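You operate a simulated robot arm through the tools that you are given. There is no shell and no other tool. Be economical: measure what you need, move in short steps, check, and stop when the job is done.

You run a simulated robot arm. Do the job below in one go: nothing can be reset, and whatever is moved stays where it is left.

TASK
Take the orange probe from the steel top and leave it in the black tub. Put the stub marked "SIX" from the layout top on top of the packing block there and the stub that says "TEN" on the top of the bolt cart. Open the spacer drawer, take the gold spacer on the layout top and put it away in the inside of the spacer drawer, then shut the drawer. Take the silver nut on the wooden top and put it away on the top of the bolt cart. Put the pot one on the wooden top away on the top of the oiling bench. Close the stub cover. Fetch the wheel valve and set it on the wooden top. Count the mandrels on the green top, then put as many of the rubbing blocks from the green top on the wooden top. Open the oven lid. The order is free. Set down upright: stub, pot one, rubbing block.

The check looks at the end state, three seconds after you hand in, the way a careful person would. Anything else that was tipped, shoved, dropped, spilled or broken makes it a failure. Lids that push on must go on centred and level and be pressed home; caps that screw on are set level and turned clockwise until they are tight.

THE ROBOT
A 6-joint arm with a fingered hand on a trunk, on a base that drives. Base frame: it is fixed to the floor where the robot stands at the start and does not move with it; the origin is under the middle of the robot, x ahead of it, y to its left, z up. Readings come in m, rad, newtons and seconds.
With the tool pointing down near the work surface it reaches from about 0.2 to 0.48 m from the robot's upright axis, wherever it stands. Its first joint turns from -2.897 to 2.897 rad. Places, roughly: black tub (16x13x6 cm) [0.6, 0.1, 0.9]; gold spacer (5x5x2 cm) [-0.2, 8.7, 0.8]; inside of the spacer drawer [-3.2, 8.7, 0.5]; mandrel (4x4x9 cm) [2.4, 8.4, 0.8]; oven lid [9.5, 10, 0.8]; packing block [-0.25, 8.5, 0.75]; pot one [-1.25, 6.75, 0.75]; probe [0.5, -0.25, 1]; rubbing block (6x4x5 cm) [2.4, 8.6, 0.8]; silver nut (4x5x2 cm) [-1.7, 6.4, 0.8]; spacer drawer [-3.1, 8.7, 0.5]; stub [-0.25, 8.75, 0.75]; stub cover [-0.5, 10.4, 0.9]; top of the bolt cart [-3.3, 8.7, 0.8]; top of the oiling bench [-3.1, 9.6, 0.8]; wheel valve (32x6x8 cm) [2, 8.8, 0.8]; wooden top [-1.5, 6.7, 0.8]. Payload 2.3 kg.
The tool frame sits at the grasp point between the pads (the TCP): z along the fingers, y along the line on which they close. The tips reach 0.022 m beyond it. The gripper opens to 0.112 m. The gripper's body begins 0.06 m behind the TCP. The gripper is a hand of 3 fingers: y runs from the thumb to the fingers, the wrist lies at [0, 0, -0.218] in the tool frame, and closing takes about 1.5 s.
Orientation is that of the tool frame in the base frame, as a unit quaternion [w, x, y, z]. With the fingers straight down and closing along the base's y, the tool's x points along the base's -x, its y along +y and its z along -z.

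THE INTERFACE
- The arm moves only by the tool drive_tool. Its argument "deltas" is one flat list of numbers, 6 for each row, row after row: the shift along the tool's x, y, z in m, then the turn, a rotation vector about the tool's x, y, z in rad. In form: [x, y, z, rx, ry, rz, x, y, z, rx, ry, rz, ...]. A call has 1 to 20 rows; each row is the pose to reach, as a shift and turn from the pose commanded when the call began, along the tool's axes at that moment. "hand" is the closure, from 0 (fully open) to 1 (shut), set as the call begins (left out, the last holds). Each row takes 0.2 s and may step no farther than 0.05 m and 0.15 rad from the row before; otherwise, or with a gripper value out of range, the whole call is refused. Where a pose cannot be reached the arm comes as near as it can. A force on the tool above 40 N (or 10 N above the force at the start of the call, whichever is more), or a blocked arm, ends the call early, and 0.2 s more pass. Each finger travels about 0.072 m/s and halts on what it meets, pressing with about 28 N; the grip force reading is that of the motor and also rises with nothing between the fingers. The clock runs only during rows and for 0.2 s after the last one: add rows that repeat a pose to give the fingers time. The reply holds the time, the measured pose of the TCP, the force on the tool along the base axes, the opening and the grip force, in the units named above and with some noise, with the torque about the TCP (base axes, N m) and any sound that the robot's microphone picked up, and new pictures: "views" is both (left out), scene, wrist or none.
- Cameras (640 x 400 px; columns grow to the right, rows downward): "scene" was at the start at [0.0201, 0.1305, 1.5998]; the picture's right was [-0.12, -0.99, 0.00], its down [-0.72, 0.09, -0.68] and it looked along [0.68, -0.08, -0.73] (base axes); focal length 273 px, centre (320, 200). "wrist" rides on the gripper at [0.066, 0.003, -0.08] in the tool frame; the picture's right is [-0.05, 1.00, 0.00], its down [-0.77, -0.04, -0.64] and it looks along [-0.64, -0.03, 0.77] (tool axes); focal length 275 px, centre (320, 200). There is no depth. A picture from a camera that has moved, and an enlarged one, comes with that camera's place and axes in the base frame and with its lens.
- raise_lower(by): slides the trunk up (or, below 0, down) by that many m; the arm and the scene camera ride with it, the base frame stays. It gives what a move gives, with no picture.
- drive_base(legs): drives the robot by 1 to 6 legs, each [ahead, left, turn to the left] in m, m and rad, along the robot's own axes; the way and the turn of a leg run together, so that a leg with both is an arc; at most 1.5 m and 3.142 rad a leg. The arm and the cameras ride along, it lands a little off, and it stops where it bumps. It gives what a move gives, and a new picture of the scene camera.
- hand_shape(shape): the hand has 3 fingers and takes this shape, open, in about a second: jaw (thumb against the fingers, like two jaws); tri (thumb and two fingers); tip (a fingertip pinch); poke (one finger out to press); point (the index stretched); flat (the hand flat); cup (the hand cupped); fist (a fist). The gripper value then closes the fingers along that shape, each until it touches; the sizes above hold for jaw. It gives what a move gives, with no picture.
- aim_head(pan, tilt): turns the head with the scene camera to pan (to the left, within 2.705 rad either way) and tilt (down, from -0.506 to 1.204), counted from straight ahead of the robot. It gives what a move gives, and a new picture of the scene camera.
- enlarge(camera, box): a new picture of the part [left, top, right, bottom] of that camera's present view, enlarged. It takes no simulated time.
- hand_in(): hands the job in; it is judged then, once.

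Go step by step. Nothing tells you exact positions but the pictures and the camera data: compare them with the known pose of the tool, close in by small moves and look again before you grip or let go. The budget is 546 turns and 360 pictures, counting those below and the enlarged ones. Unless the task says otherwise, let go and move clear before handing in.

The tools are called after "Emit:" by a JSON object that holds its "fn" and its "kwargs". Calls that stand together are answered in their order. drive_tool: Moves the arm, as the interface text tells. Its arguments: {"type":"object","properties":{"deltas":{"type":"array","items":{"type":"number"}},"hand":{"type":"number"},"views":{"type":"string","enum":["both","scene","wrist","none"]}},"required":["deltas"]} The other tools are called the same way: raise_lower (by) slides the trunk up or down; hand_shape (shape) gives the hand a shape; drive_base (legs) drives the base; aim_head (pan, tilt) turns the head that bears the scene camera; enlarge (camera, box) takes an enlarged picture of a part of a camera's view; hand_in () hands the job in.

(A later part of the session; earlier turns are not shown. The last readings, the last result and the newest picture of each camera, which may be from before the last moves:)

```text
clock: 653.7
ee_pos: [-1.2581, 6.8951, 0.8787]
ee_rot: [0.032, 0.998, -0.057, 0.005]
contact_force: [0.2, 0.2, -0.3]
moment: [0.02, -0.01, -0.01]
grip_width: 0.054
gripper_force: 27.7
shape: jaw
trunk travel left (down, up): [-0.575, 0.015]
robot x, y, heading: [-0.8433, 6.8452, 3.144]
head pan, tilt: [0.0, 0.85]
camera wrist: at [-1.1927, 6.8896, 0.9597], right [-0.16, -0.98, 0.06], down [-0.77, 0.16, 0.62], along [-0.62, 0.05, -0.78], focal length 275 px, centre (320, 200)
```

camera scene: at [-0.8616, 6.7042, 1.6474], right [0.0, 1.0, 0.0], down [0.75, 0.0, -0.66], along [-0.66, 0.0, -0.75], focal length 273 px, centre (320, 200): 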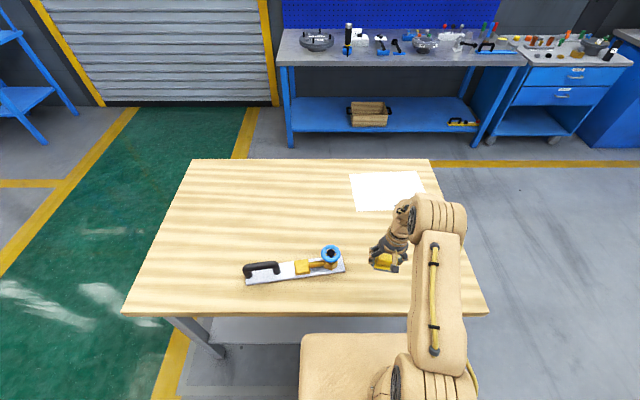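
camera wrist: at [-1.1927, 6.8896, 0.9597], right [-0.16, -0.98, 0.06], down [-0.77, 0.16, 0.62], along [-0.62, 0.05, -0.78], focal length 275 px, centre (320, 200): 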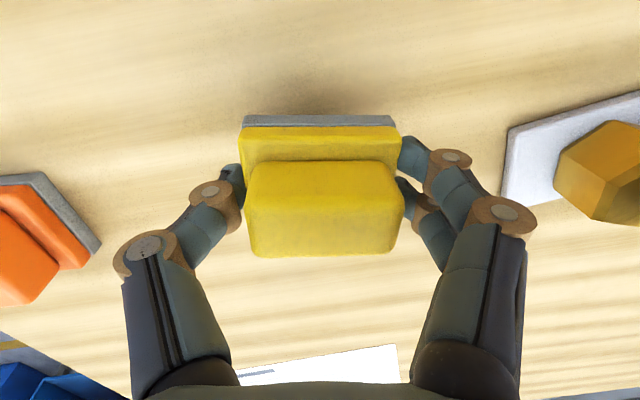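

Emit:
{"fn": "drive_tool", "kwargs": {"deltas": [0, -0.004, 0.02, 0, 0, 0, 0, -0.004, 0.028, 0, 0, 0, 0, -0.004, 0.032, 0, 0, 0, 0, -0.004, 0.036, 0, 0, 0, 0, -0.004, 0.04, 0, 0, 0, 0, -0.004, 0.044, 0, 0, 0], "views": "none"}}

Emit:
{"fn": "drive_tool", "kwargs": {"deltas": [0, 0, -0.002, 0, 0, 0], "views": "none"}}

Emit:
{"fn": "drive_tool", "kwargs": {"deltas": [0, 0, 0, 0, 0, 0, 0, 0, 0, 0, 0, 0, 0, 0, 0, 0, 0, 0, 0, 0, 0, 0, 0, 0], "hand": 0.25, "views": "none"}}

Emit:
{"fn": "drive_tool", "kwargs": {"deltas": [0, 0, -0.03, 0, 0, 0, 0, 0, -0.07, 0, 0, 0, 0, 0, -0.11, 0, 0, 0, 0, 0, -0.15, 0, 0, 0, 0, 0, -0.19, 0, 0, 0], "views": "both"}}

```text
clock: 654.8
ee_pos: [-1.2571, 6.896, 0.8451]
ee_rot: [0.032, 0.998, -0.058, -0.002]
contact_force: [4.8, 1.3, 32.5]
moment: [0.03, -0.12, -0.02]
grip_width: 0.0535
gripper_force: 27.8
shape: jaw
trunk travel left (down, up): [-0.575, 0.015]
robot x, y, heading: [-0.8436, 6.8486, 3.141]
head pan, tilt: [0.0, 0.85]
stopped in row 5: the force on the tool passed its limit (the readings are from after the stop); the commanded pose is now the measured one
```

```text
clock: 655.2
ee_pos: [-1.257, 6.8961, 0.8457]
ee_rot: [0.032, 0.998, -0.057, -0.001]
contact_force: [4.0, 0.1, 25.8]
moment: [0.05, -0.06, -0.01]
grip_width: 0.0534
gripper_force: 28.4
shape: jaw
trunk travel left (down, up): [-0.575, 0.015]
robot x, y, heading: [-0.8442, 6.845, 3.141]
head pan, tilt: [0.0, 0.85]
```

```text
clock: 656.2
ee_pos: [-1.2598, 6.8947, 0.8455]
ee_rot: [0.031, 0.998, -0.057, 0.001]
contact_force: [0.7, -4.8, 11.9]
moment: [0.4, -0.06, -0.05]
grip_width: 0.0832
gripper_force: 0.1
shape: jaw
trunk travel left (down, up): [-0.575, 0.015]
robot x, y, heading: [-0.8421, 6.8455, 3.142]
head pan, tilt: [0.0, 0.85]
```

```text
clock: 657.4
ee_pos: [-1.259, 6.9086, 1.0333]
ee_rot: [0.033, 0.998, -0.058, 0.0]
contact_force: [0.0, 0.1, -0.4]
moment: [-0.01, -0.01, 0.0]
grip_width: 0.0836
gripper_force: 0.1
shape: jaw
trunk travel left (down, up): [-0.575, 0.015]
robot x, y, heading: [-0.8413, 6.843, 3.142]
head pan, tilt: [0.0, 0.85]
camera scene: at [-0.8603, 6.7043, 1.6474], right [0.0, 1.0, 0.0], down [0.75, 0.0, -0.66], along [-0.66, 0.0, -0.75], focal length 273 px, centre (320, 200)
camera wrist: at [-1.1935, 6.9034, 1.1156], right [-0.16, -0.98, 0.06], down [-0.76, 0.17, 0.63], along [-0.63, 0.05, -0.78], focal length 275 px, centre (320, 200)
```

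scene: 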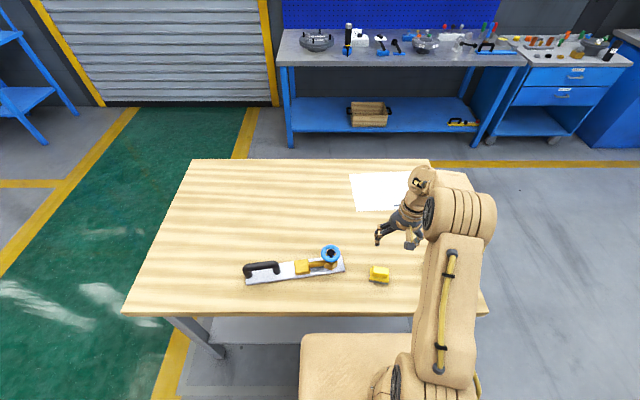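
wrist: 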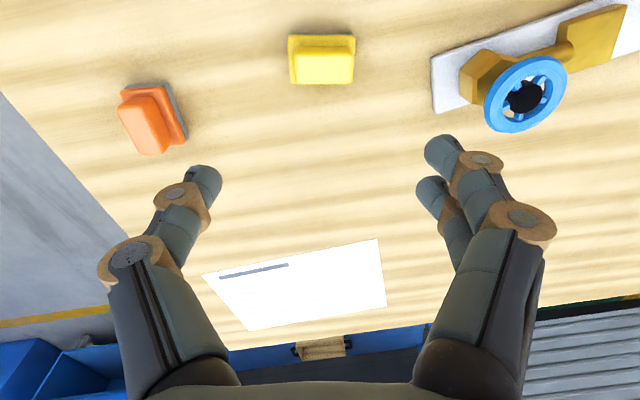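

Both blocks stand upright beside the valve. The last job is the oven lid at (9.5, 10): I'll turn toward +x and look at the way.

Emit:
{"fn": "drive_base", "kwargs": {"legs": [[-1.3, 0, 0], [0, 0, -3.14]]}}

Emit:
{"fn": "aim_head", "kwargs": {"pan": 0.25, "tilt": 0.25}}

```text
clock: 671.4
ee_pos: [0.8667, 6.772, 1.0339]
ee_rot: [0.0, 0.069, 0.997, 0.032]
contact_force: [-0.6, -0.5, -0.4]
moment: [0.03, 0.03, 0.0]
grip_width: 0.0838
gripper_force: 0.1
shape: jaw
trunk travel left (down, up): [-0.575, 0.015]
robot x, y, heading: [0.4542, 6.8434, -0.026]
head pan, tilt: [0.0, 0.85]
camera scene: at [0.4753, 6.9847, 1.6474], right [-0.02, -1.0, 0.0], down [-0.75, 0.02, -0.66], along [0.66, -0.02, -0.75], focal length 273 px, centre (320, 200)
```

scene: 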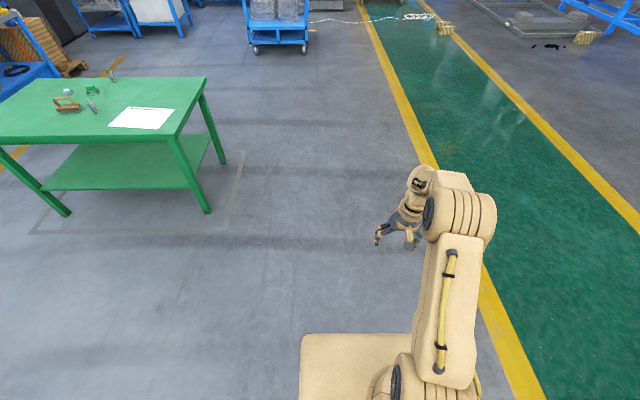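

```text
clock: 672.4
ee_pos: [0.8661, 6.7721, 1.0333]
ee_rot: [-0.001, 0.068, 0.997, 0.033]
contact_force: [-0.4, 0.1, 0.3]
moment: [0.0, 0.01, -0.01]
grip_width: 0.0837
gripper_force: 0.0
shape: jaw
trunk travel left (down, up): [-0.575, 0.015]
robot x, y, heading: [0.4547, 6.8454, -0.025]
head pan, tilt: [0.25, 0.25]
camera scene: at [0.4882, 7.0074, 1.7004], right [0.22, -0.97, 0.0], down [-0.24, -0.06, -0.97], along [0.94, 0.22, -0.25], focal length 273 px, centre (320, 200)
```

scene: 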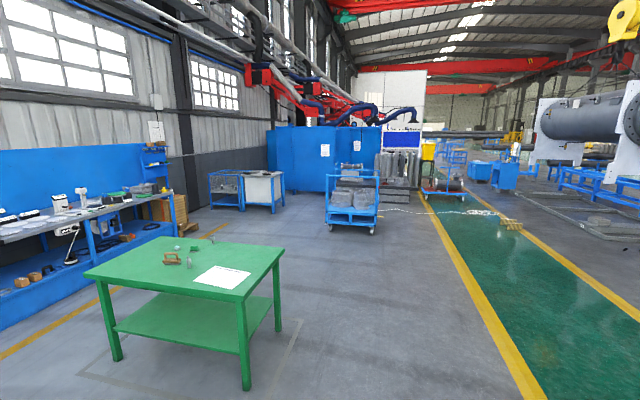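

Emit:
{"fn": "enlarge", "kwargs": {"camera": "scene", "box": [190, 110, 460, 240]}}

```text
2.37 times, centred on (325, 175) of scene
camera zoom: at [0.4882, 7.0074, 1.7004], right [0.22, -0.97, 0.0], down [-0.24, -0.06, -0.97], along [0.94, 0.22, -0.25], focal length 647 px, centre (308, 259)
```

zoom: 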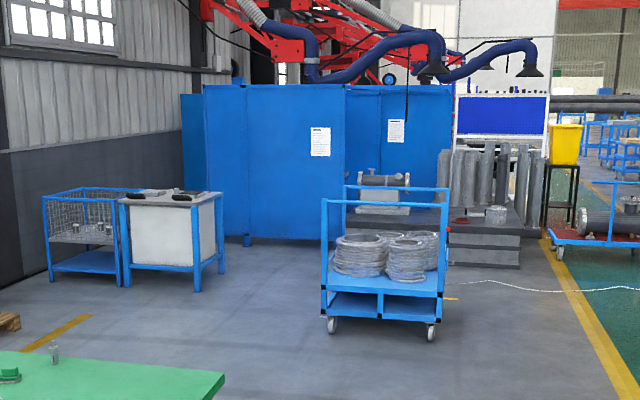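

The point (9.5, 10) lies around or behind the blue panels; a coil cart stands at about (5.2, 7.5). I'll drive past the green table and look from (4.2, 8.6).

Emit:
{"fn": "drive_base", "kwargs": {"legs": [[1.4, 0, 0.026], [1.3, 0, 0], [0.8, 0.9, 0], [0, 0.9, 0]]}}

Emit:
{"fn": "aim_head", "kwargs": {"pan": 0.2, "tilt": 0.2}}

```text
clock: 695.5
ee_pos: [4.3862, 8.5307, 1.0338]
ee_rot: [-0.002, 0.061, 0.998, 0.031]
contact_force: [-0.3, 0.6, 0.0]
moment: [0.0, 0.0, -0.01]
grip_width: 0.0838
gripper_force: 0.1
shape: jaw
trunk travel left (down, up): [-0.575, 0.015]
robot x, y, heading: [3.972, 8.5904, -0.002]
head pan, tilt: [0.25, 0.25]
camera scene: at [4.0041, 8.7589, 1.7005], right [0.24, -0.97, 0.0], down [-0.24, -0.06, -0.97], along [0.94, 0.23, -0.25], focal length 273 px, centre (320, 200)
```

scene: 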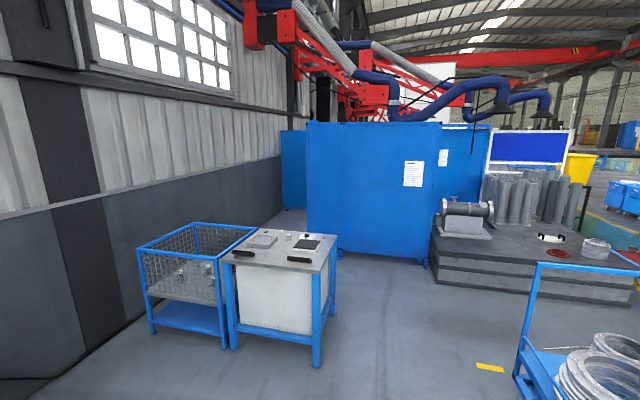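

```text
clock: 696.1
ee_pos: [4.3857, 8.5292, 1.0329]
ee_rot: [-0.002, 0.061, 0.998, 0.032]
contact_force: [0.1, -0.5, 0.1]
moment: [0.0, -0.02, 0.0]
grip_width: 0.0839
gripper_force: 0.1
shape: jaw
trunk travel left (down, up): [-0.575, 0.015]
robot x, y, heading: [3.9713, 8.5948, -0.007]
head pan, tilt: [0.201, 0.201]
camera scene: at [4.0049, 8.7542, 1.705], right [0.19, -0.98, 0.0], down [-0.2, -0.04, -0.98], along [0.96, 0.19, -0.2], focal length 273 px, centre (320, 200)
```

scene: 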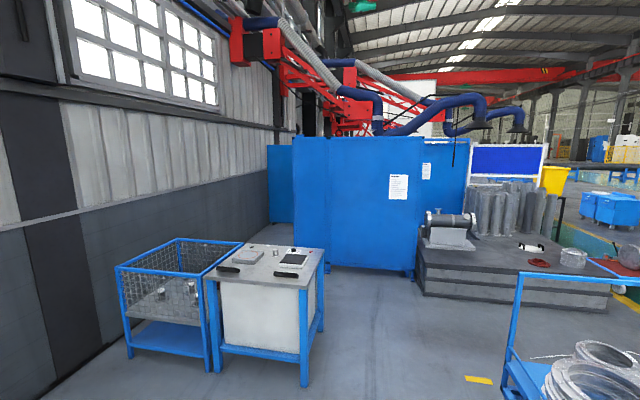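

Emit:
{"fn": "drive_base", "kwargs": {"legs": [[1.3, 0, 0], [1.1, 0, 0]]}}

Emit:
{"fn": "aim_head", "kwargs": {"pan": 0.75, "tilt": 0.3}}

```text
clock: 708.0
ee_pos: [6.7942, 8.5178, 1.0335]
ee_rot: [-0.001, 0.06, 0.998, 0.032]
contact_force: [1.3, 0.1, -0.4]
moment: [0.01, 0.0, 0.0]
grip_width: 0.084
gripper_force: 0.2
shape: jaw
trunk travel left (down, up): [-0.575, 0.015]
robot x, y, heading: [6.3806, 8.5851, -0.006]
head pan, tilt: [0.201, 0.201]
camera scene: at [6.4121, 8.7414, 1.705], right [0.19, -0.98, 0.0], down [-0.2, -0.04, -0.98], along [0.96, 0.19, -0.2], focal length 273 px, centre (320, 200)
```

scene: 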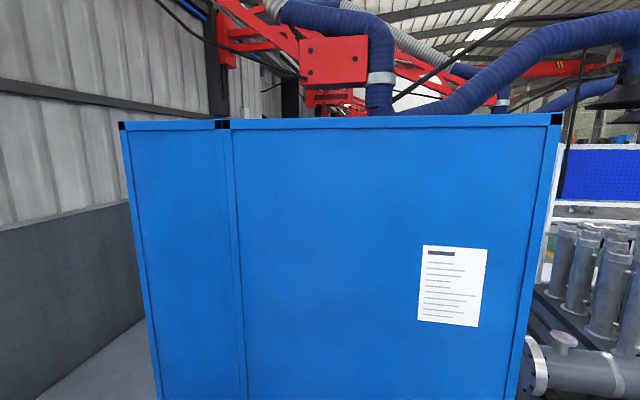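

```text
clock: 708.9
ee_pos: [6.7946, 8.5183, 1.0324]
ee_rot: [-0.002, 0.06, 0.998, 0.033]
contact_force: [0.0, -0.3, 0.8]
moment: [-0.01, -0.01, -0.01]
grip_width: 0.0837
gripper_force: 0.1
shape: jaw
trunk travel left (down, up): [-0.575, 0.015]
robot x, y, heading: [6.3795, 8.5856, -0.002]
head pan, tilt: [0.75, 0.3]
camera scene: at [6.3891, 8.7865, 1.6958], right [0.68, -0.74, 0.0], down [-0.22, -0.2, -0.96], along [0.7, 0.65, -0.3], focal length 273 px, centre (320, 200)
```

scene: 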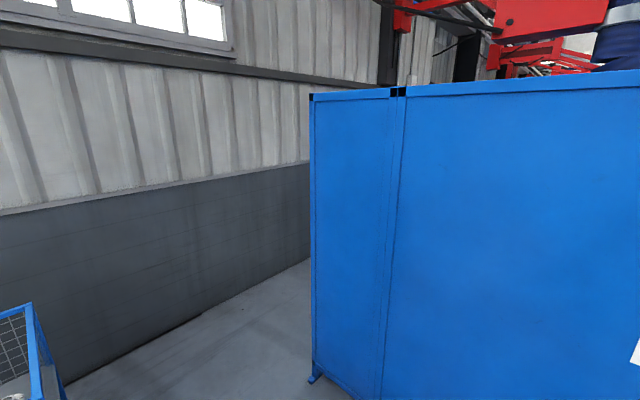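

A blue panel stands at x ≈ 7.4, with a gap to the wall at y ≈ 9.8–11. I'll go round through that gap.

Emit:
{"fn": "drive_base", "kwargs": {"legs": [[0.25, 0, 0], [0, 0, 1.571], [1.4, -0.15, 0], [0.35, 0, 0], [0, 0, -1.571]]}}

Emit:
{"fn": "aim_head", "kwargs": {"pan": -0.1, "tilt": 0.35}}

```text
clock: 726.9
ee_pos: [7.1775, 10.2765, 1.0329]
ee_rot: [-0.002, 0.052, 0.998, 0.033]
contact_force: [0.0, 0.0, 0.2]
moment: [0.02, 0.01, 0.0]
grip_width: 0.0837
gripper_force: 0.1
shape: jaw
trunk travel left (down, up): [-0.575, 0.015]
robot x, y, heading: [6.7629, 10.3358, 0.006]
head pan, tilt: [0.75, 0.3]
camera scene: at [6.769, 10.5397, 1.6958], right [0.69, -0.72, 0.0], down [-0.21, -0.2, -0.96], along [0.69, 0.66, -0.3], focal length 273 px, centre (320, 200)
```

scene: 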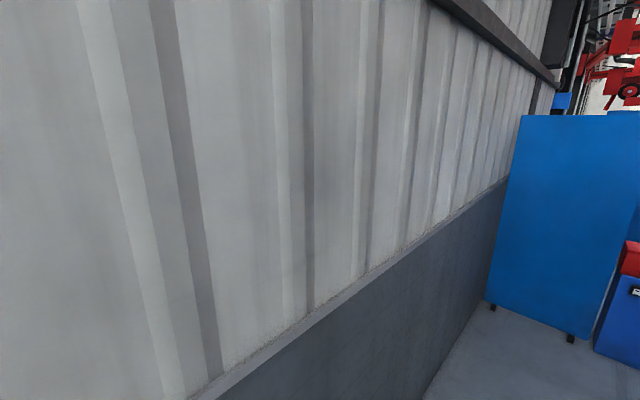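

```text
clock: 728.1
ee_pos: [7.1769, 10.276, 1.0331]
ee_rot: [-0.002, 0.052, 0.998, 0.032]
contact_force: [-0.2, 0.4, -0.3]
moment: [-0.02, 0.02, 0.01]
grip_width: 0.0836
gripper_force: 0.1
shape: jaw
trunk travel left (down, up): [-0.575, 0.015]
robot x, y, heading: [6.7619, 10.334, 0.011]
head pan, tilt: [-0.099, 0.351]
camera scene: at [6.794, 10.4671, 1.691], right [-0.09, -1.0, 0.0], down [-0.34, 0.03, -0.94], along [0.94, -0.08, -0.34], focal length 273 px, centre (320, 200)
```

scene: 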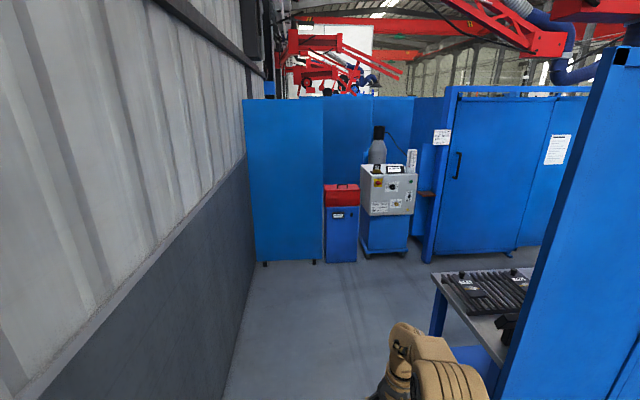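

Emit:
{"fn": "enlarge", "kwargs": {"camera": "scene", "box": [290, 150, 430, 280]}}

```text
3.08 times, centred on (360, 215) of scene
camera zoom: at [6.794, 10.4671, 1.691], right [-0.09, -1.0, 0.0], down [-0.34, 0.03, -0.94], along [0.94, -0.08, -0.34], focal length 839 px, centre (197, 154)
```

zoom: 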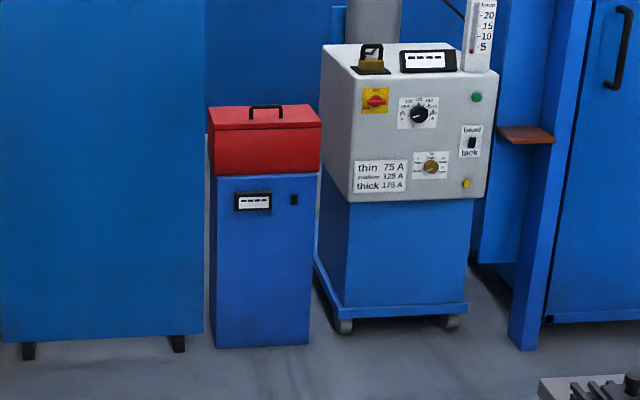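

The oven is the blue box with a red lid and black handle at about (9.4–9.64, 10.0). I'll drive in to face it.

Emit:
{"fn": "drive_base", "kwargs": {"legs": [[1.4, 0, 0], [0.55, 0, 0], [0, -0.33, -0.01]]}}

Emit:
{"fn": "aim_head", "kwargs": {"pan": 0.05, "tilt": 0.75}}

Emit:
{"fn": "enlarge", "kwargs": {"camera": "scene", "box": [260, 60, 480, 260]}}

```text
clock: 739.6
ee_pos: [9.1163, 9.9474, 1.0337]
ee_rot: [-0.001, 0.061, 0.998, 0.032]
contact_force: [-0.4, -0.5, 0.7]
moment: [0.0, 0.01, 0.01]
grip_width: 0.0839
gripper_force: 0.1
shape: jaw
trunk travel left (down, up): [-0.575, 0.015]
robot x, y, heading: [8.7025, 10.0156, -0.009]
head pan, tilt: [-0.099, 0.351]
camera scene: at [8.7358, 10.1443, 1.6911], right [-0.11, -0.99, 0.0], down [-0.34, 0.04, -0.94], along [0.93, -0.1, -0.34], focal length 273 px, centre (320, 200)
```

scene: 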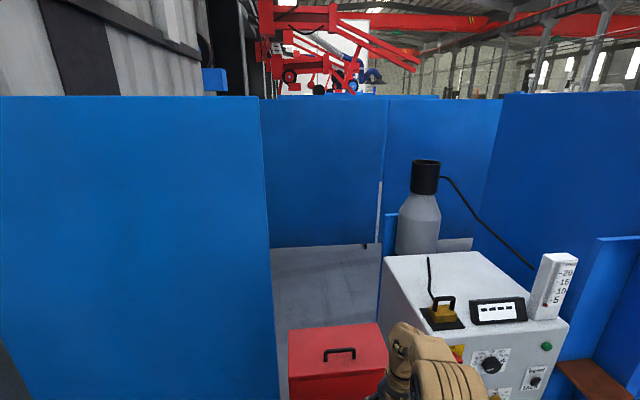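

```text
clock: 740.4
ee_pos: [9.1162, 9.9468, 1.0333]
ee_rot: [-0.001, 0.062, 0.998, 0.032]
contact_force: [0.2, 0.0, 0.2]
moment: [0.0, 0.01, 0.01]
grip_width: 0.084
gripper_force: 0.0
shape: jaw
trunk travel left (down, up): [-0.575, 0.015]
robot x, y, heading: [8.6998, 10.0138, -0.013]
head pan, tilt: [0.051, 0.75]
camera scene: at [8.7261, 10.1584, 1.6555], right [0.04, -1.0, 0.0], down [-0.68, -0.03, -0.73], along [0.73, 0.03, -0.68], focal length 273 px, centre (320, 200)
```

scene: 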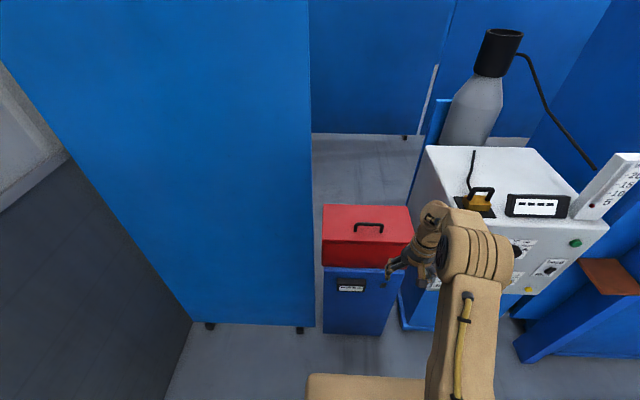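

```text
2.00 times, centred on (370, 160) of scene
camera zoom: at [8.7261, 10.1584, 1.6555], right [0.04, -1.0, 0.0], down [-0.68, -0.03, -0.73], along [0.73, 0.03, -0.68], focal length 546 px, centre (220, 280)
```

zoom: 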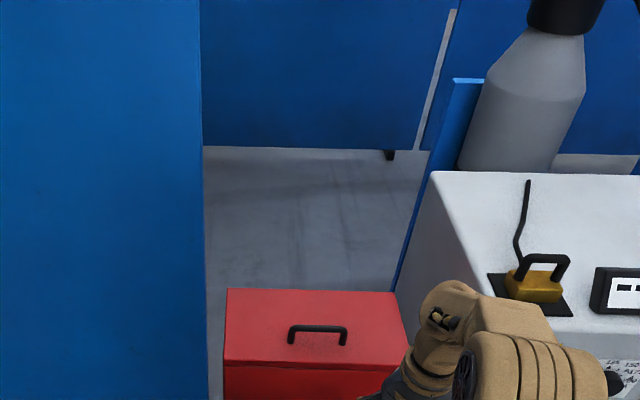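

The lid's handle bar lies along y at about (9.43, 10.0, 0.878). I'll drive in 0.3 m and bring the hand above the handle, turned so the fingers close across the bar.

Emit:
{"fn": "drive_base", "kwargs": {"legs": [[0.3, 0, 0.01]]}}

Emit:
{"fn": "drive_tool", "kwargs": {"deltas": [0, 0.005, 0, 0.01, 0, -0.14, 0, 0.01, 0, 0.02, 0, -0.28, 0, 0.015, 0, 0.03, 0, -0.42, 0, 0.02, 0, 0.04, 0, -0.56, 0, 0.025, 0, 0.05, 0, -0.7, 0, 0.03, 0, 0.06, 0, -0.84, 0, 0.035, 0, 0.064, 0, -0.98, 0, 0.04, 0, 0.064, 0, -1.12, 0, 0.045, 0, 0.064, 0, -1.26, -0.005, 0.05, 0, 0.064, 0, -1.4, -0.01, 0.055, 0.01, 0.064, 0, -1.5], "hand": 0.3, "views": "both"}}

```text
clock: 742.5
ee_pos: [9.4144, 9.9531, 1.0335]
ee_rot: [-0.001, 0.055, 0.998, 0.032]
contact_force: [-0.4, 0.1, 0.8]
moment: [0.01, 0.01, -0.04]
grip_width: 0.0838
gripper_force: 0.1
shape: jaw
trunk travel left (down, up): [-0.575, 0.015]
robot x, y, heading: [9.0023, 10.0124, 0.005]
head pan, tilt: [0.051, 0.75]
camera scene: at [9.0218, 10.1584, 1.6554], right [0.06, -1.0, 0.0], down [-0.68, -0.04, -0.73], along [0.73, 0.04, -0.68], focal length 273 px, centre (320, 200)
```

scene: 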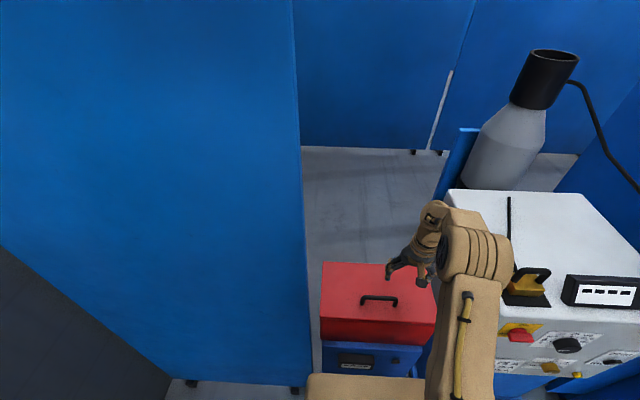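

```text
clock: 744.9
ee_pos: [9.4309, 10.0079, 1.0277]
ee_rot: [0.019, -0.642, 0.767, -0.005]
contact_force: [-0.3, 0.4, 0.4]
moment: [0.03, 0.02, 0.0]
grip_width: 0.0787
gripper_force: 0.1
shape: jaw
trunk travel left (down, up): [-0.575, 0.015]
robot x, y, heading: [8.9974, 10.0153, 0.003]
head pan, tilt: [0.051, 0.75]
camera scene: at [9.0216, 10.1586, 1.6554], right [0.06, -1.0, 0.0], down [-0.68, -0.04, -0.73], along [0.73, 0.04, -0.68], focal length 273 px, centre (320, 200)
camera wrist: at [9.4129, 9.942, 1.1064], right [-0.97, 0.22, -0.03], down [0.15, 0.74, 0.65], along [0.17, 0.63, -0.76], focal length 275 px, centre (320, 200)
```

scene: 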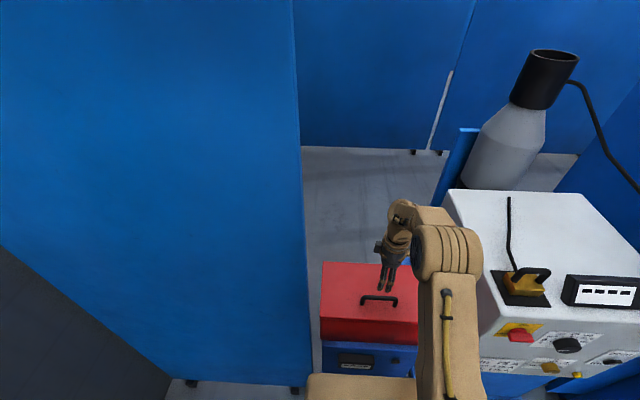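
wrist: 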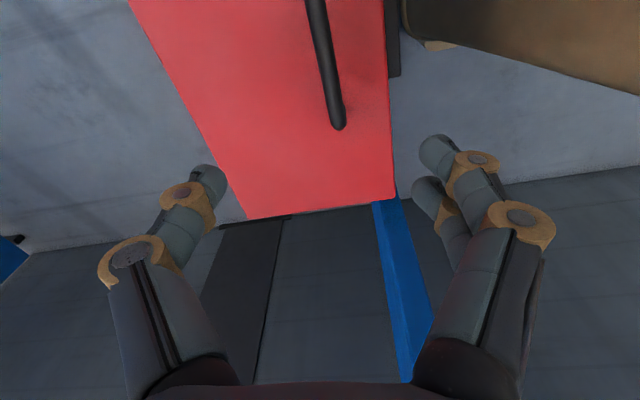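

Bar confirmed at x ≈ 9.428, y 9.96–10.047. Descending to straddle it and close.

Emit:
{"fn": "drive_tool", "kwargs": {"deltas": [0, 0, 0.04, 0, 0, -0.07, 0, 0, 0.08, 0, 0, -0.13, 0, 0, 0.12, 0, 0, -0.13, 0, 0, 0.145, 0, 0, -0.13], "views": "wrist"}}

```text
clock: 745.9
ee_pos: [9.4443, 10.0086, 0.8824]
ee_rot: [0.028, -0.689, 0.724, 0.01]
contact_force: [0.5, 0.4, -0.9]
moment: [-0.02, -0.02, 0.01]
grip_width: 0.0788
gripper_force: 0.0
shape: jaw
out of reach, approached as far as the arm can: row 1, 2, 3, 4
trunk travel left (down, up): [-0.575, 0.015]
robot x, y, heading: [8.9982, 10.0149, 0.012]
head pan, tilt: [0.051, 0.75]
camera wrist: at [9.4363, 9.938, 0.9597], right [-1.0, 0.1, -0.02], down [0.06, 0.73, 0.68], along [0.08, 0.67, -0.74], focal length 275 px, centre (320, 200)
```

wrist: 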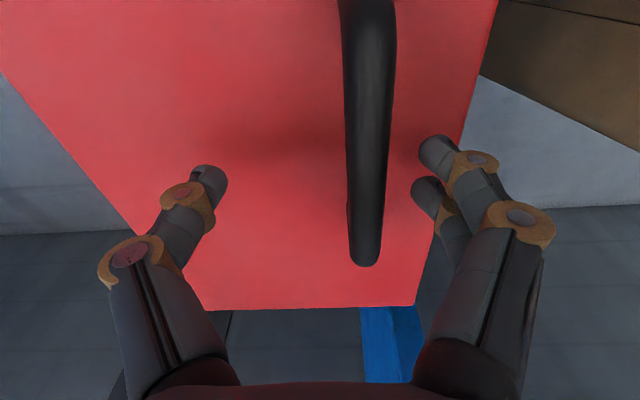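

Emit:
{"fn": "drive_tool", "kwargs": {"deltas": [0, 0.008, 0.002, 0, 0, 0, 0, 0.015, 0.004, 0, 0, 0], "views": "none"}}

Emit:
{"fn": "drive_tool", "kwargs": {"deltas": [0, 0, 0, 0, 0, 0, 0, 0, 0, 0, 0, 0, 0, 0, 0, 0, 0, 0, 0, 0, 0, 0, 0, 0, 0, 0, 0, 0, 0, 0, 0, 0, 0, 0, 0, 0], "hand": 1, "views": "wrist"}}

```text
clock: 746.5
ee_pos: [9.4355, 10.0066, 0.8792]
ee_rot: [0.031, -0.688, 0.725, 0.011]
contact_force: [0.2, -0.4, -0.3]
moment: [-0.02, 0.0, 0.0]
grip_width: 0.0787
gripper_force: 0.2
shape: jaw
out of reach, approached as far as the arm can: row 1, 2
trunk travel left (down, up): [-0.575, 0.015]
robot x, y, heading: [8.9991, 10.018, 0.005]
head pan, tilt: [0.051, 0.75]
```

```text
clock: 747.9
ee_pos: [9.4367, 10.0065, 0.8796]
ee_rot: [0.032, -0.689, 0.724, 0.011]
contact_force: [-3.7, 0.6, -5.1]
moment: [0.02, -0.03, 0.0]
grip_width: 0.0
gripper_force: 27.6
shape: jaw
trunk travel left (down, up): [-0.575, 0.015]
robot x, y, heading: [8.9997, 10.0144, 0.006]
head pan, tilt: [0.051, 0.75]
camera wrist: at [9.4273, 9.9372, 0.9565], right [-0.99, 0.1, -0.02], down [0.05, 0.73, 0.68], along [0.08, 0.68, -0.73], focal length 275 px, centre (320, 200)
```

wrist: 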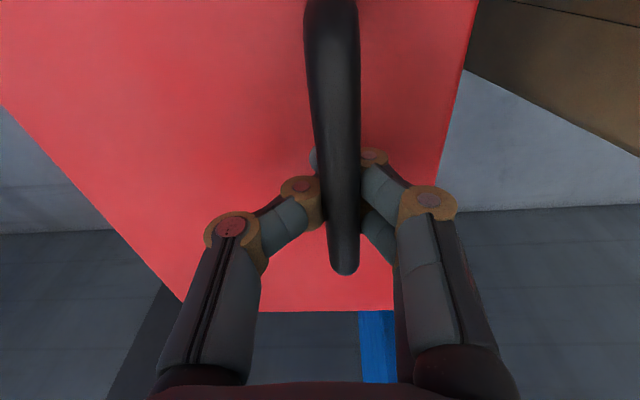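

The fingers have closed beneath the bar, encircling it. I'll lift a little and see how it moves.

Emit:
{"fn": "drive_tool", "kwargs": {"deltas": [0, 0, -0.008, 0, 0, 0, 0, 0, -0.016, 0, 0, 0, 0, -0.004, -0.024, 0, 0, 0], "views": "scene"}}

```text
clock: 748.7
ee_pos: [9.4511, 10.0063, 0.9067]
ee_rot: [0.025, -0.689, 0.724, 0.007]
contact_force: [-2.0, 6.1, -6.3]
moment: [-0.03, 0.0, -0.06]
grip_width: 0.0002
gripper_force: 28.1
shape: jaw
out of reach, approached as far as the arm can: row 1, 2, 3
trunk travel left (down, up): [-0.575, 0.015]
robot x, y, heading: [8.9971, 10.0132, 0.007]
head pan, tilt: [0.051, 0.75]
camera scene: at [9.0222, 10.1605, 1.6551], right [0.06, -1.0, 0.0], down [-0.68, -0.04, -0.73], along [0.73, 0.04, -0.68], focal length 273 px, centre (320, 200)
```

scene: 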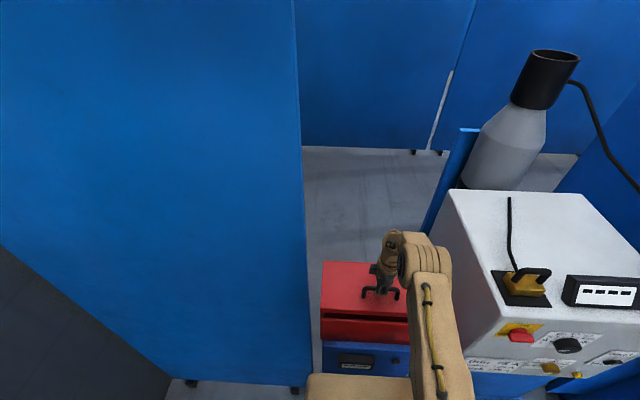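

The lid is a panel hinged at the back top edge and it's lifting. I'll follow the arc up and back in steps.

Emit:
{"fn": "drive_tool", "kwargs": {"deltas": [0, -0.005, -0.016, 0, 0, 0, 0, -0.012, -0.031, 0, 0, 0, 0, -0.021, -0.045, 0, 0, 0], "views": "scene"}}

```text
clock: 749.4
ee_pos: [9.474, 10.0064, 0.9407]
ee_rot: [0.018, -0.688, 0.725, -0.002]
contact_force: [21.7, 7.1, -32.8]
moment: [0.01, 0.03, 0.0]
grip_width: 0.0001
gripper_force: 27.4
shape: jaw
out of reach, approached as far as the arm can: row 1
trunk travel left (down, up): [-0.575, 0.015]
robot x, y, heading: [9.003, 10.0138, 0.008]
head pan, tilt: [0.051, 0.75]
stopped in row 3: the force on the tool passed its limit (the readings are from after the stop); the commanded pose is now the measured one
camera scene: at [9.0342, 10.1598, 1.6546], right [0.06, -1.0, 0.0], down [-0.69, -0.04, -0.73], along [0.72, 0.04, -0.69], focal length 273 px, centre (320, 200)
```

scene: 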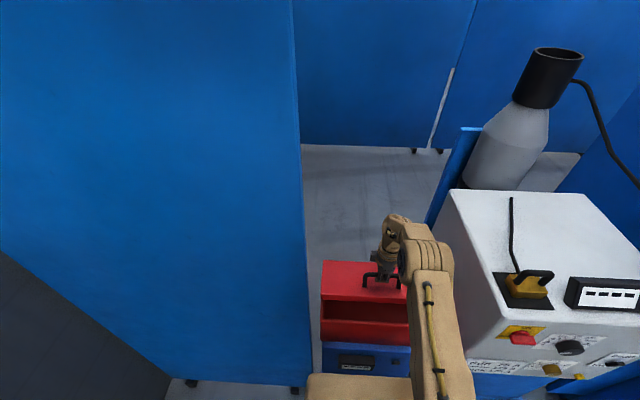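

The reaction pulls toward a nearer hinge (about x 9.54), so the arc is tighter. I'll move more backward than up.

Emit:
{"fn": "drive_tool", "kwargs": {"deltas": [0, -0.012, 0.0, 0, 0, 0, 0, -0.024, -0.006, 0, 0, 0, 0, -0.036, -0.012, 0, 0, 0], "views": "scene"}}

```text
clock: 750.2
ee_pos: [9.5051, 10.0033, 0.9569]
ee_rot: [0.018, -0.688, 0.725, -0.005]
contact_force: [1.4, 11.2, -12.4]
moment: [0.02, 0.05, -0.03]
grip_width: 0.0
gripper_force: 28.6
shape: jaw
trunk travel left (down, up): [-0.575, 0.015]
robot x, y, heading: [8.9938, 10.0131, 0.002]
head pan, tilt: [0.051, 0.75]
camera scene: at [9.0245, 10.1621, 1.6551], right [0.06, -1.0, 0.0], down [-0.68, -0.04, -0.73], along [0.73, 0.04, -0.68], focal length 273 px, centre (320, 200)
```

scene: 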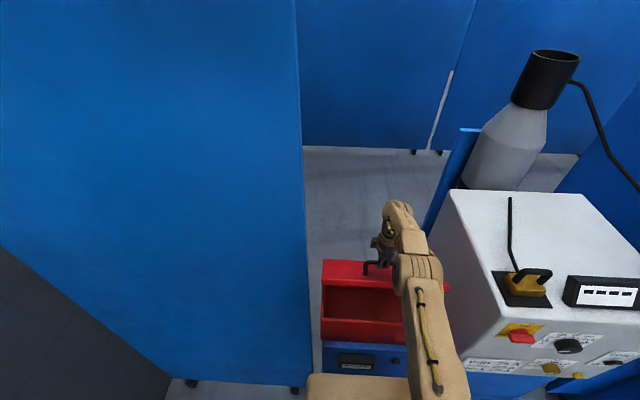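

Emit:
{"fn": "drive_base", "kwargs": {"legs": [[0.03, 0, 0]]}}

Emit:
{"fn": "enlarge", "kwargs": {"camera": "scene", "box": [300, 180, 480, 360]}}

```text
clock: 751.1
ee_pos: [9.5342, 10.0004, 0.9582]
ee_rot: [0.02, -0.689, 0.725, -0.005]
contact_force: [-2.6, -1.1, 0.1]
moment: [0.04, -0.03, 0.0]
grip_width: 0.0001
gripper_force: 28.2
shape: jaw
trunk travel left (down, up): [-0.575, 0.015]
robot x, y, heading: [9.0294, 10.0163, 0.006]
head pan, tilt: [0.051, 0.75]
camera scene: at [9.0526, 10.1578, 1.6555], right [0.06, -1.0, 0.0], down [-0.68, -0.04, -0.73], along [0.73, 0.04, -0.68], focal length 273 px, centre (320, 200)
```

scene: 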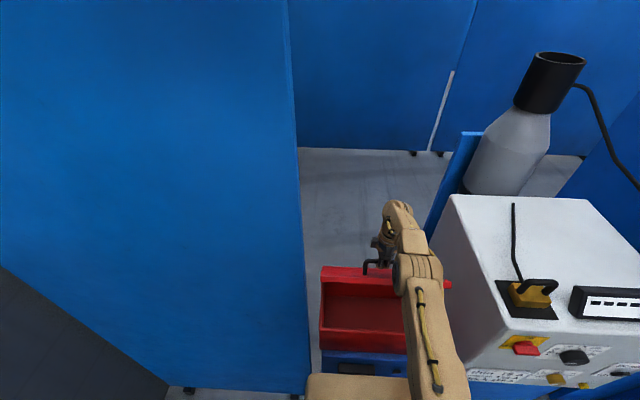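

```text
2.22 times, centred on (390, 270) of scene
camera zoom: at [9.0526, 10.1578, 1.6555], right [0.06, -1.0, 0.0], down [-0.68, -0.04, -0.73], along [0.73, 0.04, -0.68], focal length 606 px, centre (164, 44)
```

zoom: 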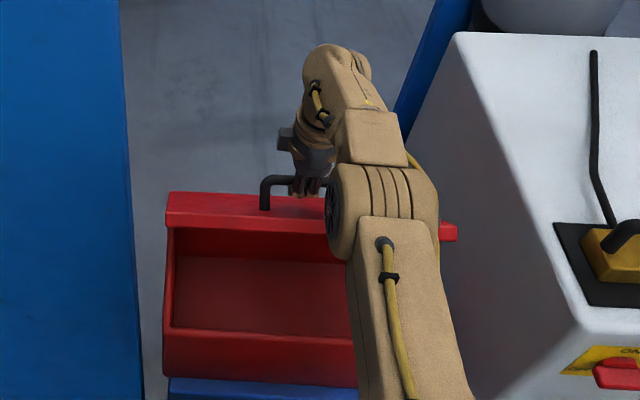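

The lid is well open; a bit more to pass the vertical. Advancing the base 4 cm.

Emit:
{"fn": "drive_base", "kwargs": {"legs": [[0.04, 0, 0]]}}

Emit:
{"fn": "enlarge", "kwargs": {"camera": "scene", "box": [300, 180, 480, 360]}}

```text
clock: 751.9
ee_pos: [9.5737, 10.0008, 0.9585]
ee_rot: [0.021, -0.688, 0.725, -0.006]
contact_force: [-2.2, 0.4, -0.2]
moment: [-0.01, -0.04, -0.02]
grip_width: 0.0
gripper_force: 27.7
shape: jaw
trunk travel left (down, up): [-0.575, 0.015]
robot x, y, heading: [9.0705, 10.0168, 0.004]
head pan, tilt: [0.051, 0.75]
camera scene: at [9.0928, 10.1587, 1.6554], right [0.06, -1.0, 0.0], down [-0.68, -0.04, -0.73], along [0.73, 0.04, -0.68], focal length 273 px, centre (320, 200)
```

scene: 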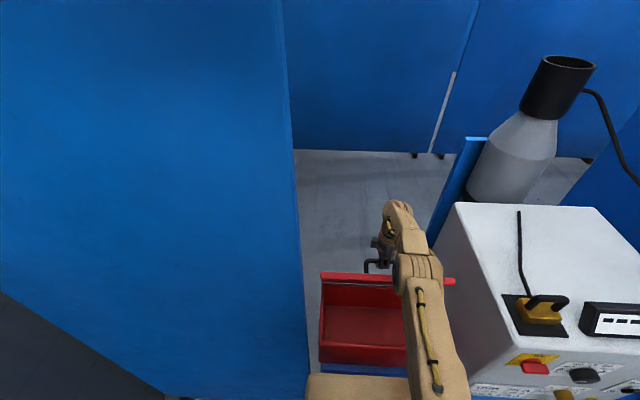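

```text
2.22 times, centred on (390, 270) of scene
camera zoom: at [9.0928, 10.1587, 1.6554], right [0.06, -1.0, 0.0], down [-0.68, -0.04, -0.73], along [0.73, 0.04, -0.68], focal length 606 px, centre (164, 44)
```

zoom: 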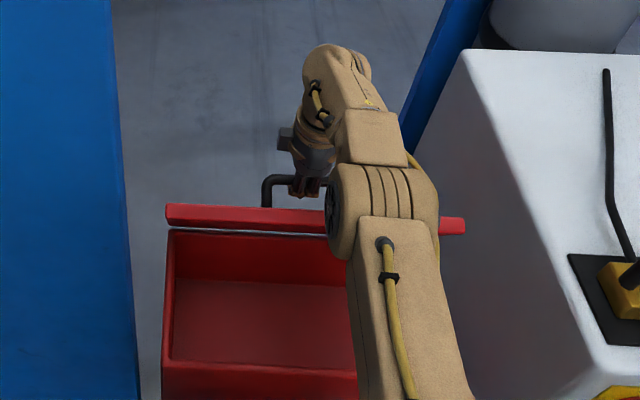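

Emit:
{"fn": "drive_base", "kwargs": {"legs": [[0.035, 0, 0]]}}

Emit:
{"fn": "drive_tool", "kwargs": {"deltas": [0, -0.005, 0.006, 0, 0, 0], "views": "scene"}}

```text
clock: 752.8
ee_pos: [9.6085, 10.0015, 0.9586]
ee_rot: [0.021, -0.689, 0.725, -0.004]
contact_force: [-0.9, -1.2, 0.4]
moment: [-0.01, 0.0, -0.03]
grip_width: 0.0
gripper_force: 28.4
shape: jaw
trunk travel left (down, up): [-0.575, 0.015]
robot x, y, heading: [9.1015, 10.0158, -0.001]
head pan, tilt: [0.051, 0.75]
camera scene: at [9.1272, 10.1589, 1.6554], right [0.06, -1.0, 0.0], down [-0.68, -0.04, -0.73], along [0.73, 0.04, -0.68], focal length 273 px, centre (320, 200)
```

scene: 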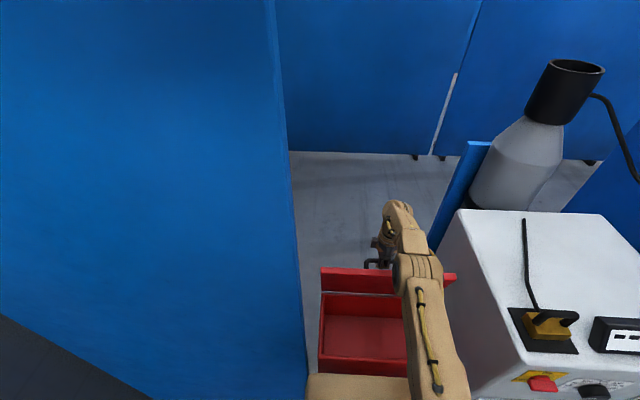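

```text
clock: 753.2
ee_pos: [9.6134, 10.0018, 0.9537]
ee_rot: [0.021, -0.688, 0.725, -0.005]
contact_force: [-1.1, 0.6, 0.1]
moment: [0.02, 0.02, 0.0]
grip_width: 0.0
gripper_force: 28.6
shape: jaw
trunk travel left (down, up): [-0.575, 0.015]
robot x, y, heading: [9.1061, 10.0133, 0.003]
head pan, tilt: [0.051, 0.75]
camera scene: at [9.1262, 10.1588, 1.6554], right [0.06, -1.0, 0.0], down [-0.68, -0.04, -0.73], along [0.73, 0.04, -0.68], focal length 273 px, centre (320, 200)
```

scene: 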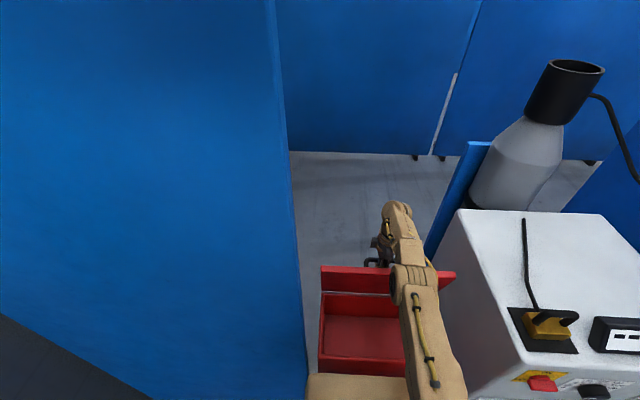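

Emit:
{"fn": "drive_base", "kwargs": {"legs": [[0.03, 0, 0]]}}

Emit:
{"fn": "drive_tool", "kwargs": {"deltas": [0, -0.006, 0.008, 0, 0, 0, 0, -0.012, 0.014, 0, 0, 0], "views": "scene"}}

Emit:
{"fn": "enlarge", "kwargs": {"camera": "scene", "box": [300, 180, 480, 360]}}

```text
clock: 754.0
ee_pos: [9.6426, 10.0023, 0.9524]
ee_rot: [0.021, -0.689, 0.725, -0.006]
contact_force: [0.7, 0.4, -0.4]
moment: [-0.02, 0.03, -0.02]
grip_width: 0.0002
gripper_force: 28.3
shape: jaw
trunk travel left (down, up): [-0.575, 0.015]
robot x, y, heading: [9.1334, 10.0134, 0.008]
head pan, tilt: [0.051, 0.75]
camera scene: at [9.1571, 10.159, 1.6554], right [0.06, -1.0, 0.0], down [-0.68, -0.04, -0.73], along [0.73, 0.04, -0.68], focal length 273 px, centre (320, 200)
```

scene: 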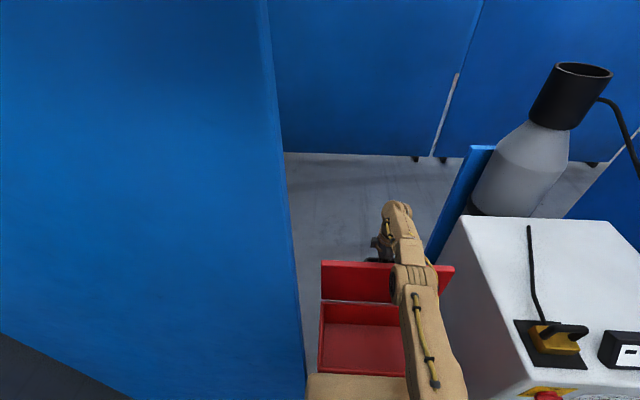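

```text
clock: 754.6
ee_pos: [9.6411, 10.0004, 0.9446]
ee_rot: [0.021, -0.689, 0.725, -0.006]
contact_force: [0.2, 0.5, 0.2]
moment: [0.04, 0.04, 0.02]
grip_width: 0.0
gripper_force: 27.9
shape: jaw
out of reach, approached as far as the arm can: row 1, 2
trunk travel left (down, up): [-0.575, 0.015]
robot x, y, heading: [9.1336, 10.0177, 0.002]
head pan, tilt: [0.051, 0.75]
camera scene: at [9.157, 10.159, 1.6554], right [0.06, -1.0, 0.0], down [-0.68, -0.04, -0.73], along [0.73, 0.04, -0.68], focal length 273 px, centre (320, 200)
```

scene: 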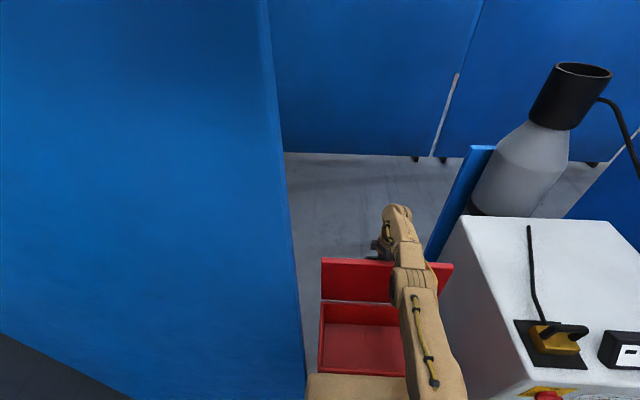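

```text
2.22 times, centred on (390, 270) of scene
camera zoom: at [9.157, 10.159, 1.6554], right [0.06, -1.0, 0.0], down [-0.68, -0.04, -0.73], along [0.73, 0.04, -0.68], focal length 606 px, centre (164, 44)
```

zoom: 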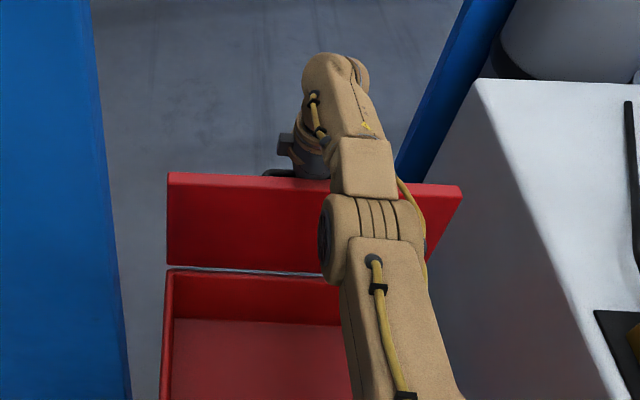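

The lid is about vertical now. I'll take it a bit beyond so that it stays open.

Emit:
{"fn": "drive_base", "kwargs": {"legs": [[0.02, 0, 0]]}}

Emit:
{"fn": "drive_tool", "kwargs": {"deltas": [0, 0, 0.008, 0, 0, 0, 0, 0, 0.016, 0, 0, 0, 0, 0, 0.024, 0, 0, 0], "views": "scene"}}

```text
clock: 755.4
ee_pos: [9.6613, 10.0001, 0.9453]
ee_rot: [0.021, -0.688, 0.725, -0.006]
contact_force: [0.9, -0.7, 0.6]
moment: [-0.01, 0.05, 0.0]
grip_width: 0.0
gripper_force: 28.2
shape: jaw
trunk travel left (down, up): [-0.575, 0.015]
robot x, y, heading: [9.1508, 10.014, 0.004]
head pan, tilt: [0.051, 0.75]
camera scene: at [9.1768, 10.159, 1.6554], right [0.06, -1.0, 0.0], down [-0.68, -0.04, -0.73], along [0.73, 0.04, -0.68], focal length 273 px, centre (320, 200)
```

scene: 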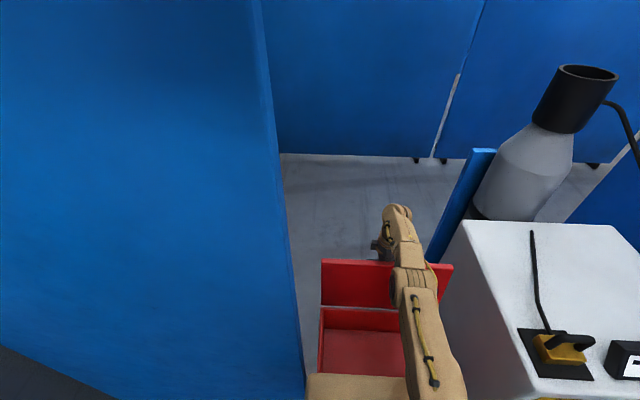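

```text
clock: 756.2
ee_pos: [9.6566, 9.9993, 0.9208]
ee_rot: [0.019, -0.689, 0.725, -0.004]
contact_force: [1.4, -0.3, 0.4]
moment: [0.02, 0.16, 0.0]
grip_width: 0.0
gripper_force: 28.2
shape: jaw
out of reach, approached as far as the arm can: row 3
trunk travel left (down, up): [-0.575, 0.015]
robot x, y, heading: [9.1537, 10.0151, 0.002]
head pan, tilt: [0.051, 0.75]
camera scene: at [9.1769, 10.1591, 1.6552], right [0.06, -1.0, 0.0], down [-0.68, -0.04, -0.73], along [0.73, 0.04, -0.68], focal length 273 px, centre (320, 200)
```

scene: 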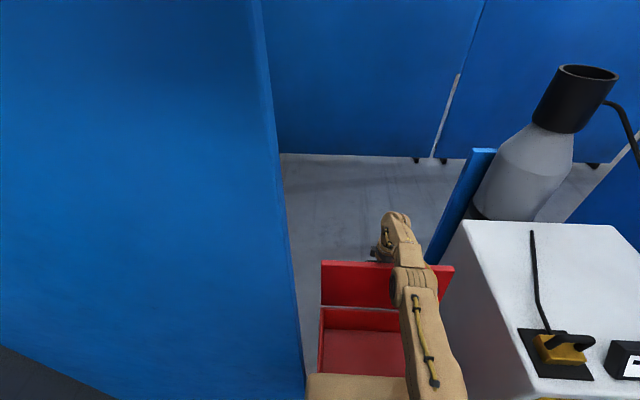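

The lid leans about 10° past vertical. I'll open the fingers only slightly, so as not to push the panel, and slide up off the bar.

Emit:
{"fn": "drive_tool", "kwargs": {"deltas": [0, 0, 0, 0, 0, 0, 0, 0, 0, 0, 0, 0, 0, 0, 0, 0, 0, 0], "hand": 0.7, "views": "wrist"}}

```text
clock: 757.0
ee_pos: [9.6564, 9.9987, 0.9215]
ee_rot: [0.02, -0.688, 0.725, -0.006]
contact_force: [0.6, 0.7, -0.8]
moment: [0.02, 0.0, -0.03]
grip_width: 0.0324
gripper_force: 0.1
shape: jaw
trunk travel left (down, up): [-0.575, 0.015]
robot x, y, heading: [9.1572, 10.0136, 0.005]
head pan, tilt: [0.051, 0.75]
camera wrist: at [9.6474, 9.9317, 1.0004], right [-0.99, 0.1, -0.03], down [0.05, 0.76, 0.65], along [0.09, 0.65, -0.76], focal length 275 px, centre (320, 200)
```

wrist: 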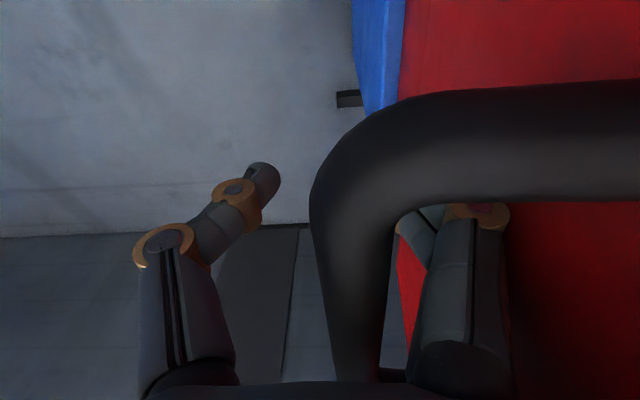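

Emit:
{"fn": "drive_tool", "kwargs": {"deltas": [0, 0, -0.02, 0, 0, 0, 0, 0, -0.05, 0, 0, 0, 0, 0, -0.09, 0, 0, 0, 0, 0, -0.13, 0, 0, 0], "views": "scene"}}

```text
clock: 758.0
ee_pos: [9.6511, 9.9967, 1.0521]
ee_rot: [0.02, -0.688, 0.725, -0.005]
contact_force: [0.2, 0.4, 0.2]
moment: [0.03, 0.01, -0.01]
grip_width: 0.0335
gripper_force: 0.1
shape: jaw
trunk travel left (down, up): [-0.575, 0.015]
robot x, y, heading: [9.1547, 10.0101, 0.006]
head pan, tilt: [0.051, 0.75]
camera scene: at [9.1762, 10.1591, 1.6554], right [0.06, -1.0, 0.0], down [-0.68, -0.04, -0.73], along [0.73, 0.04, -0.68], focal length 273 px, centre (320, 200)
```

scene: 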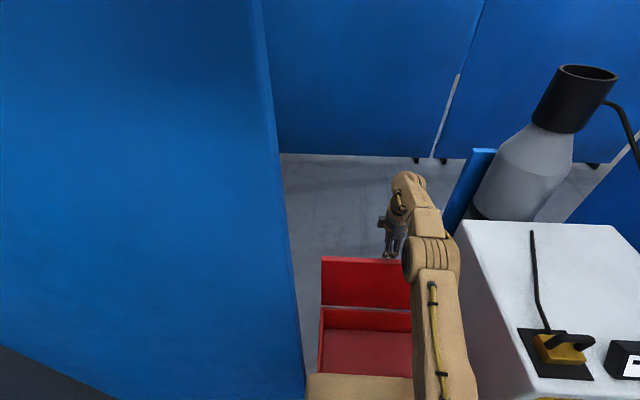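

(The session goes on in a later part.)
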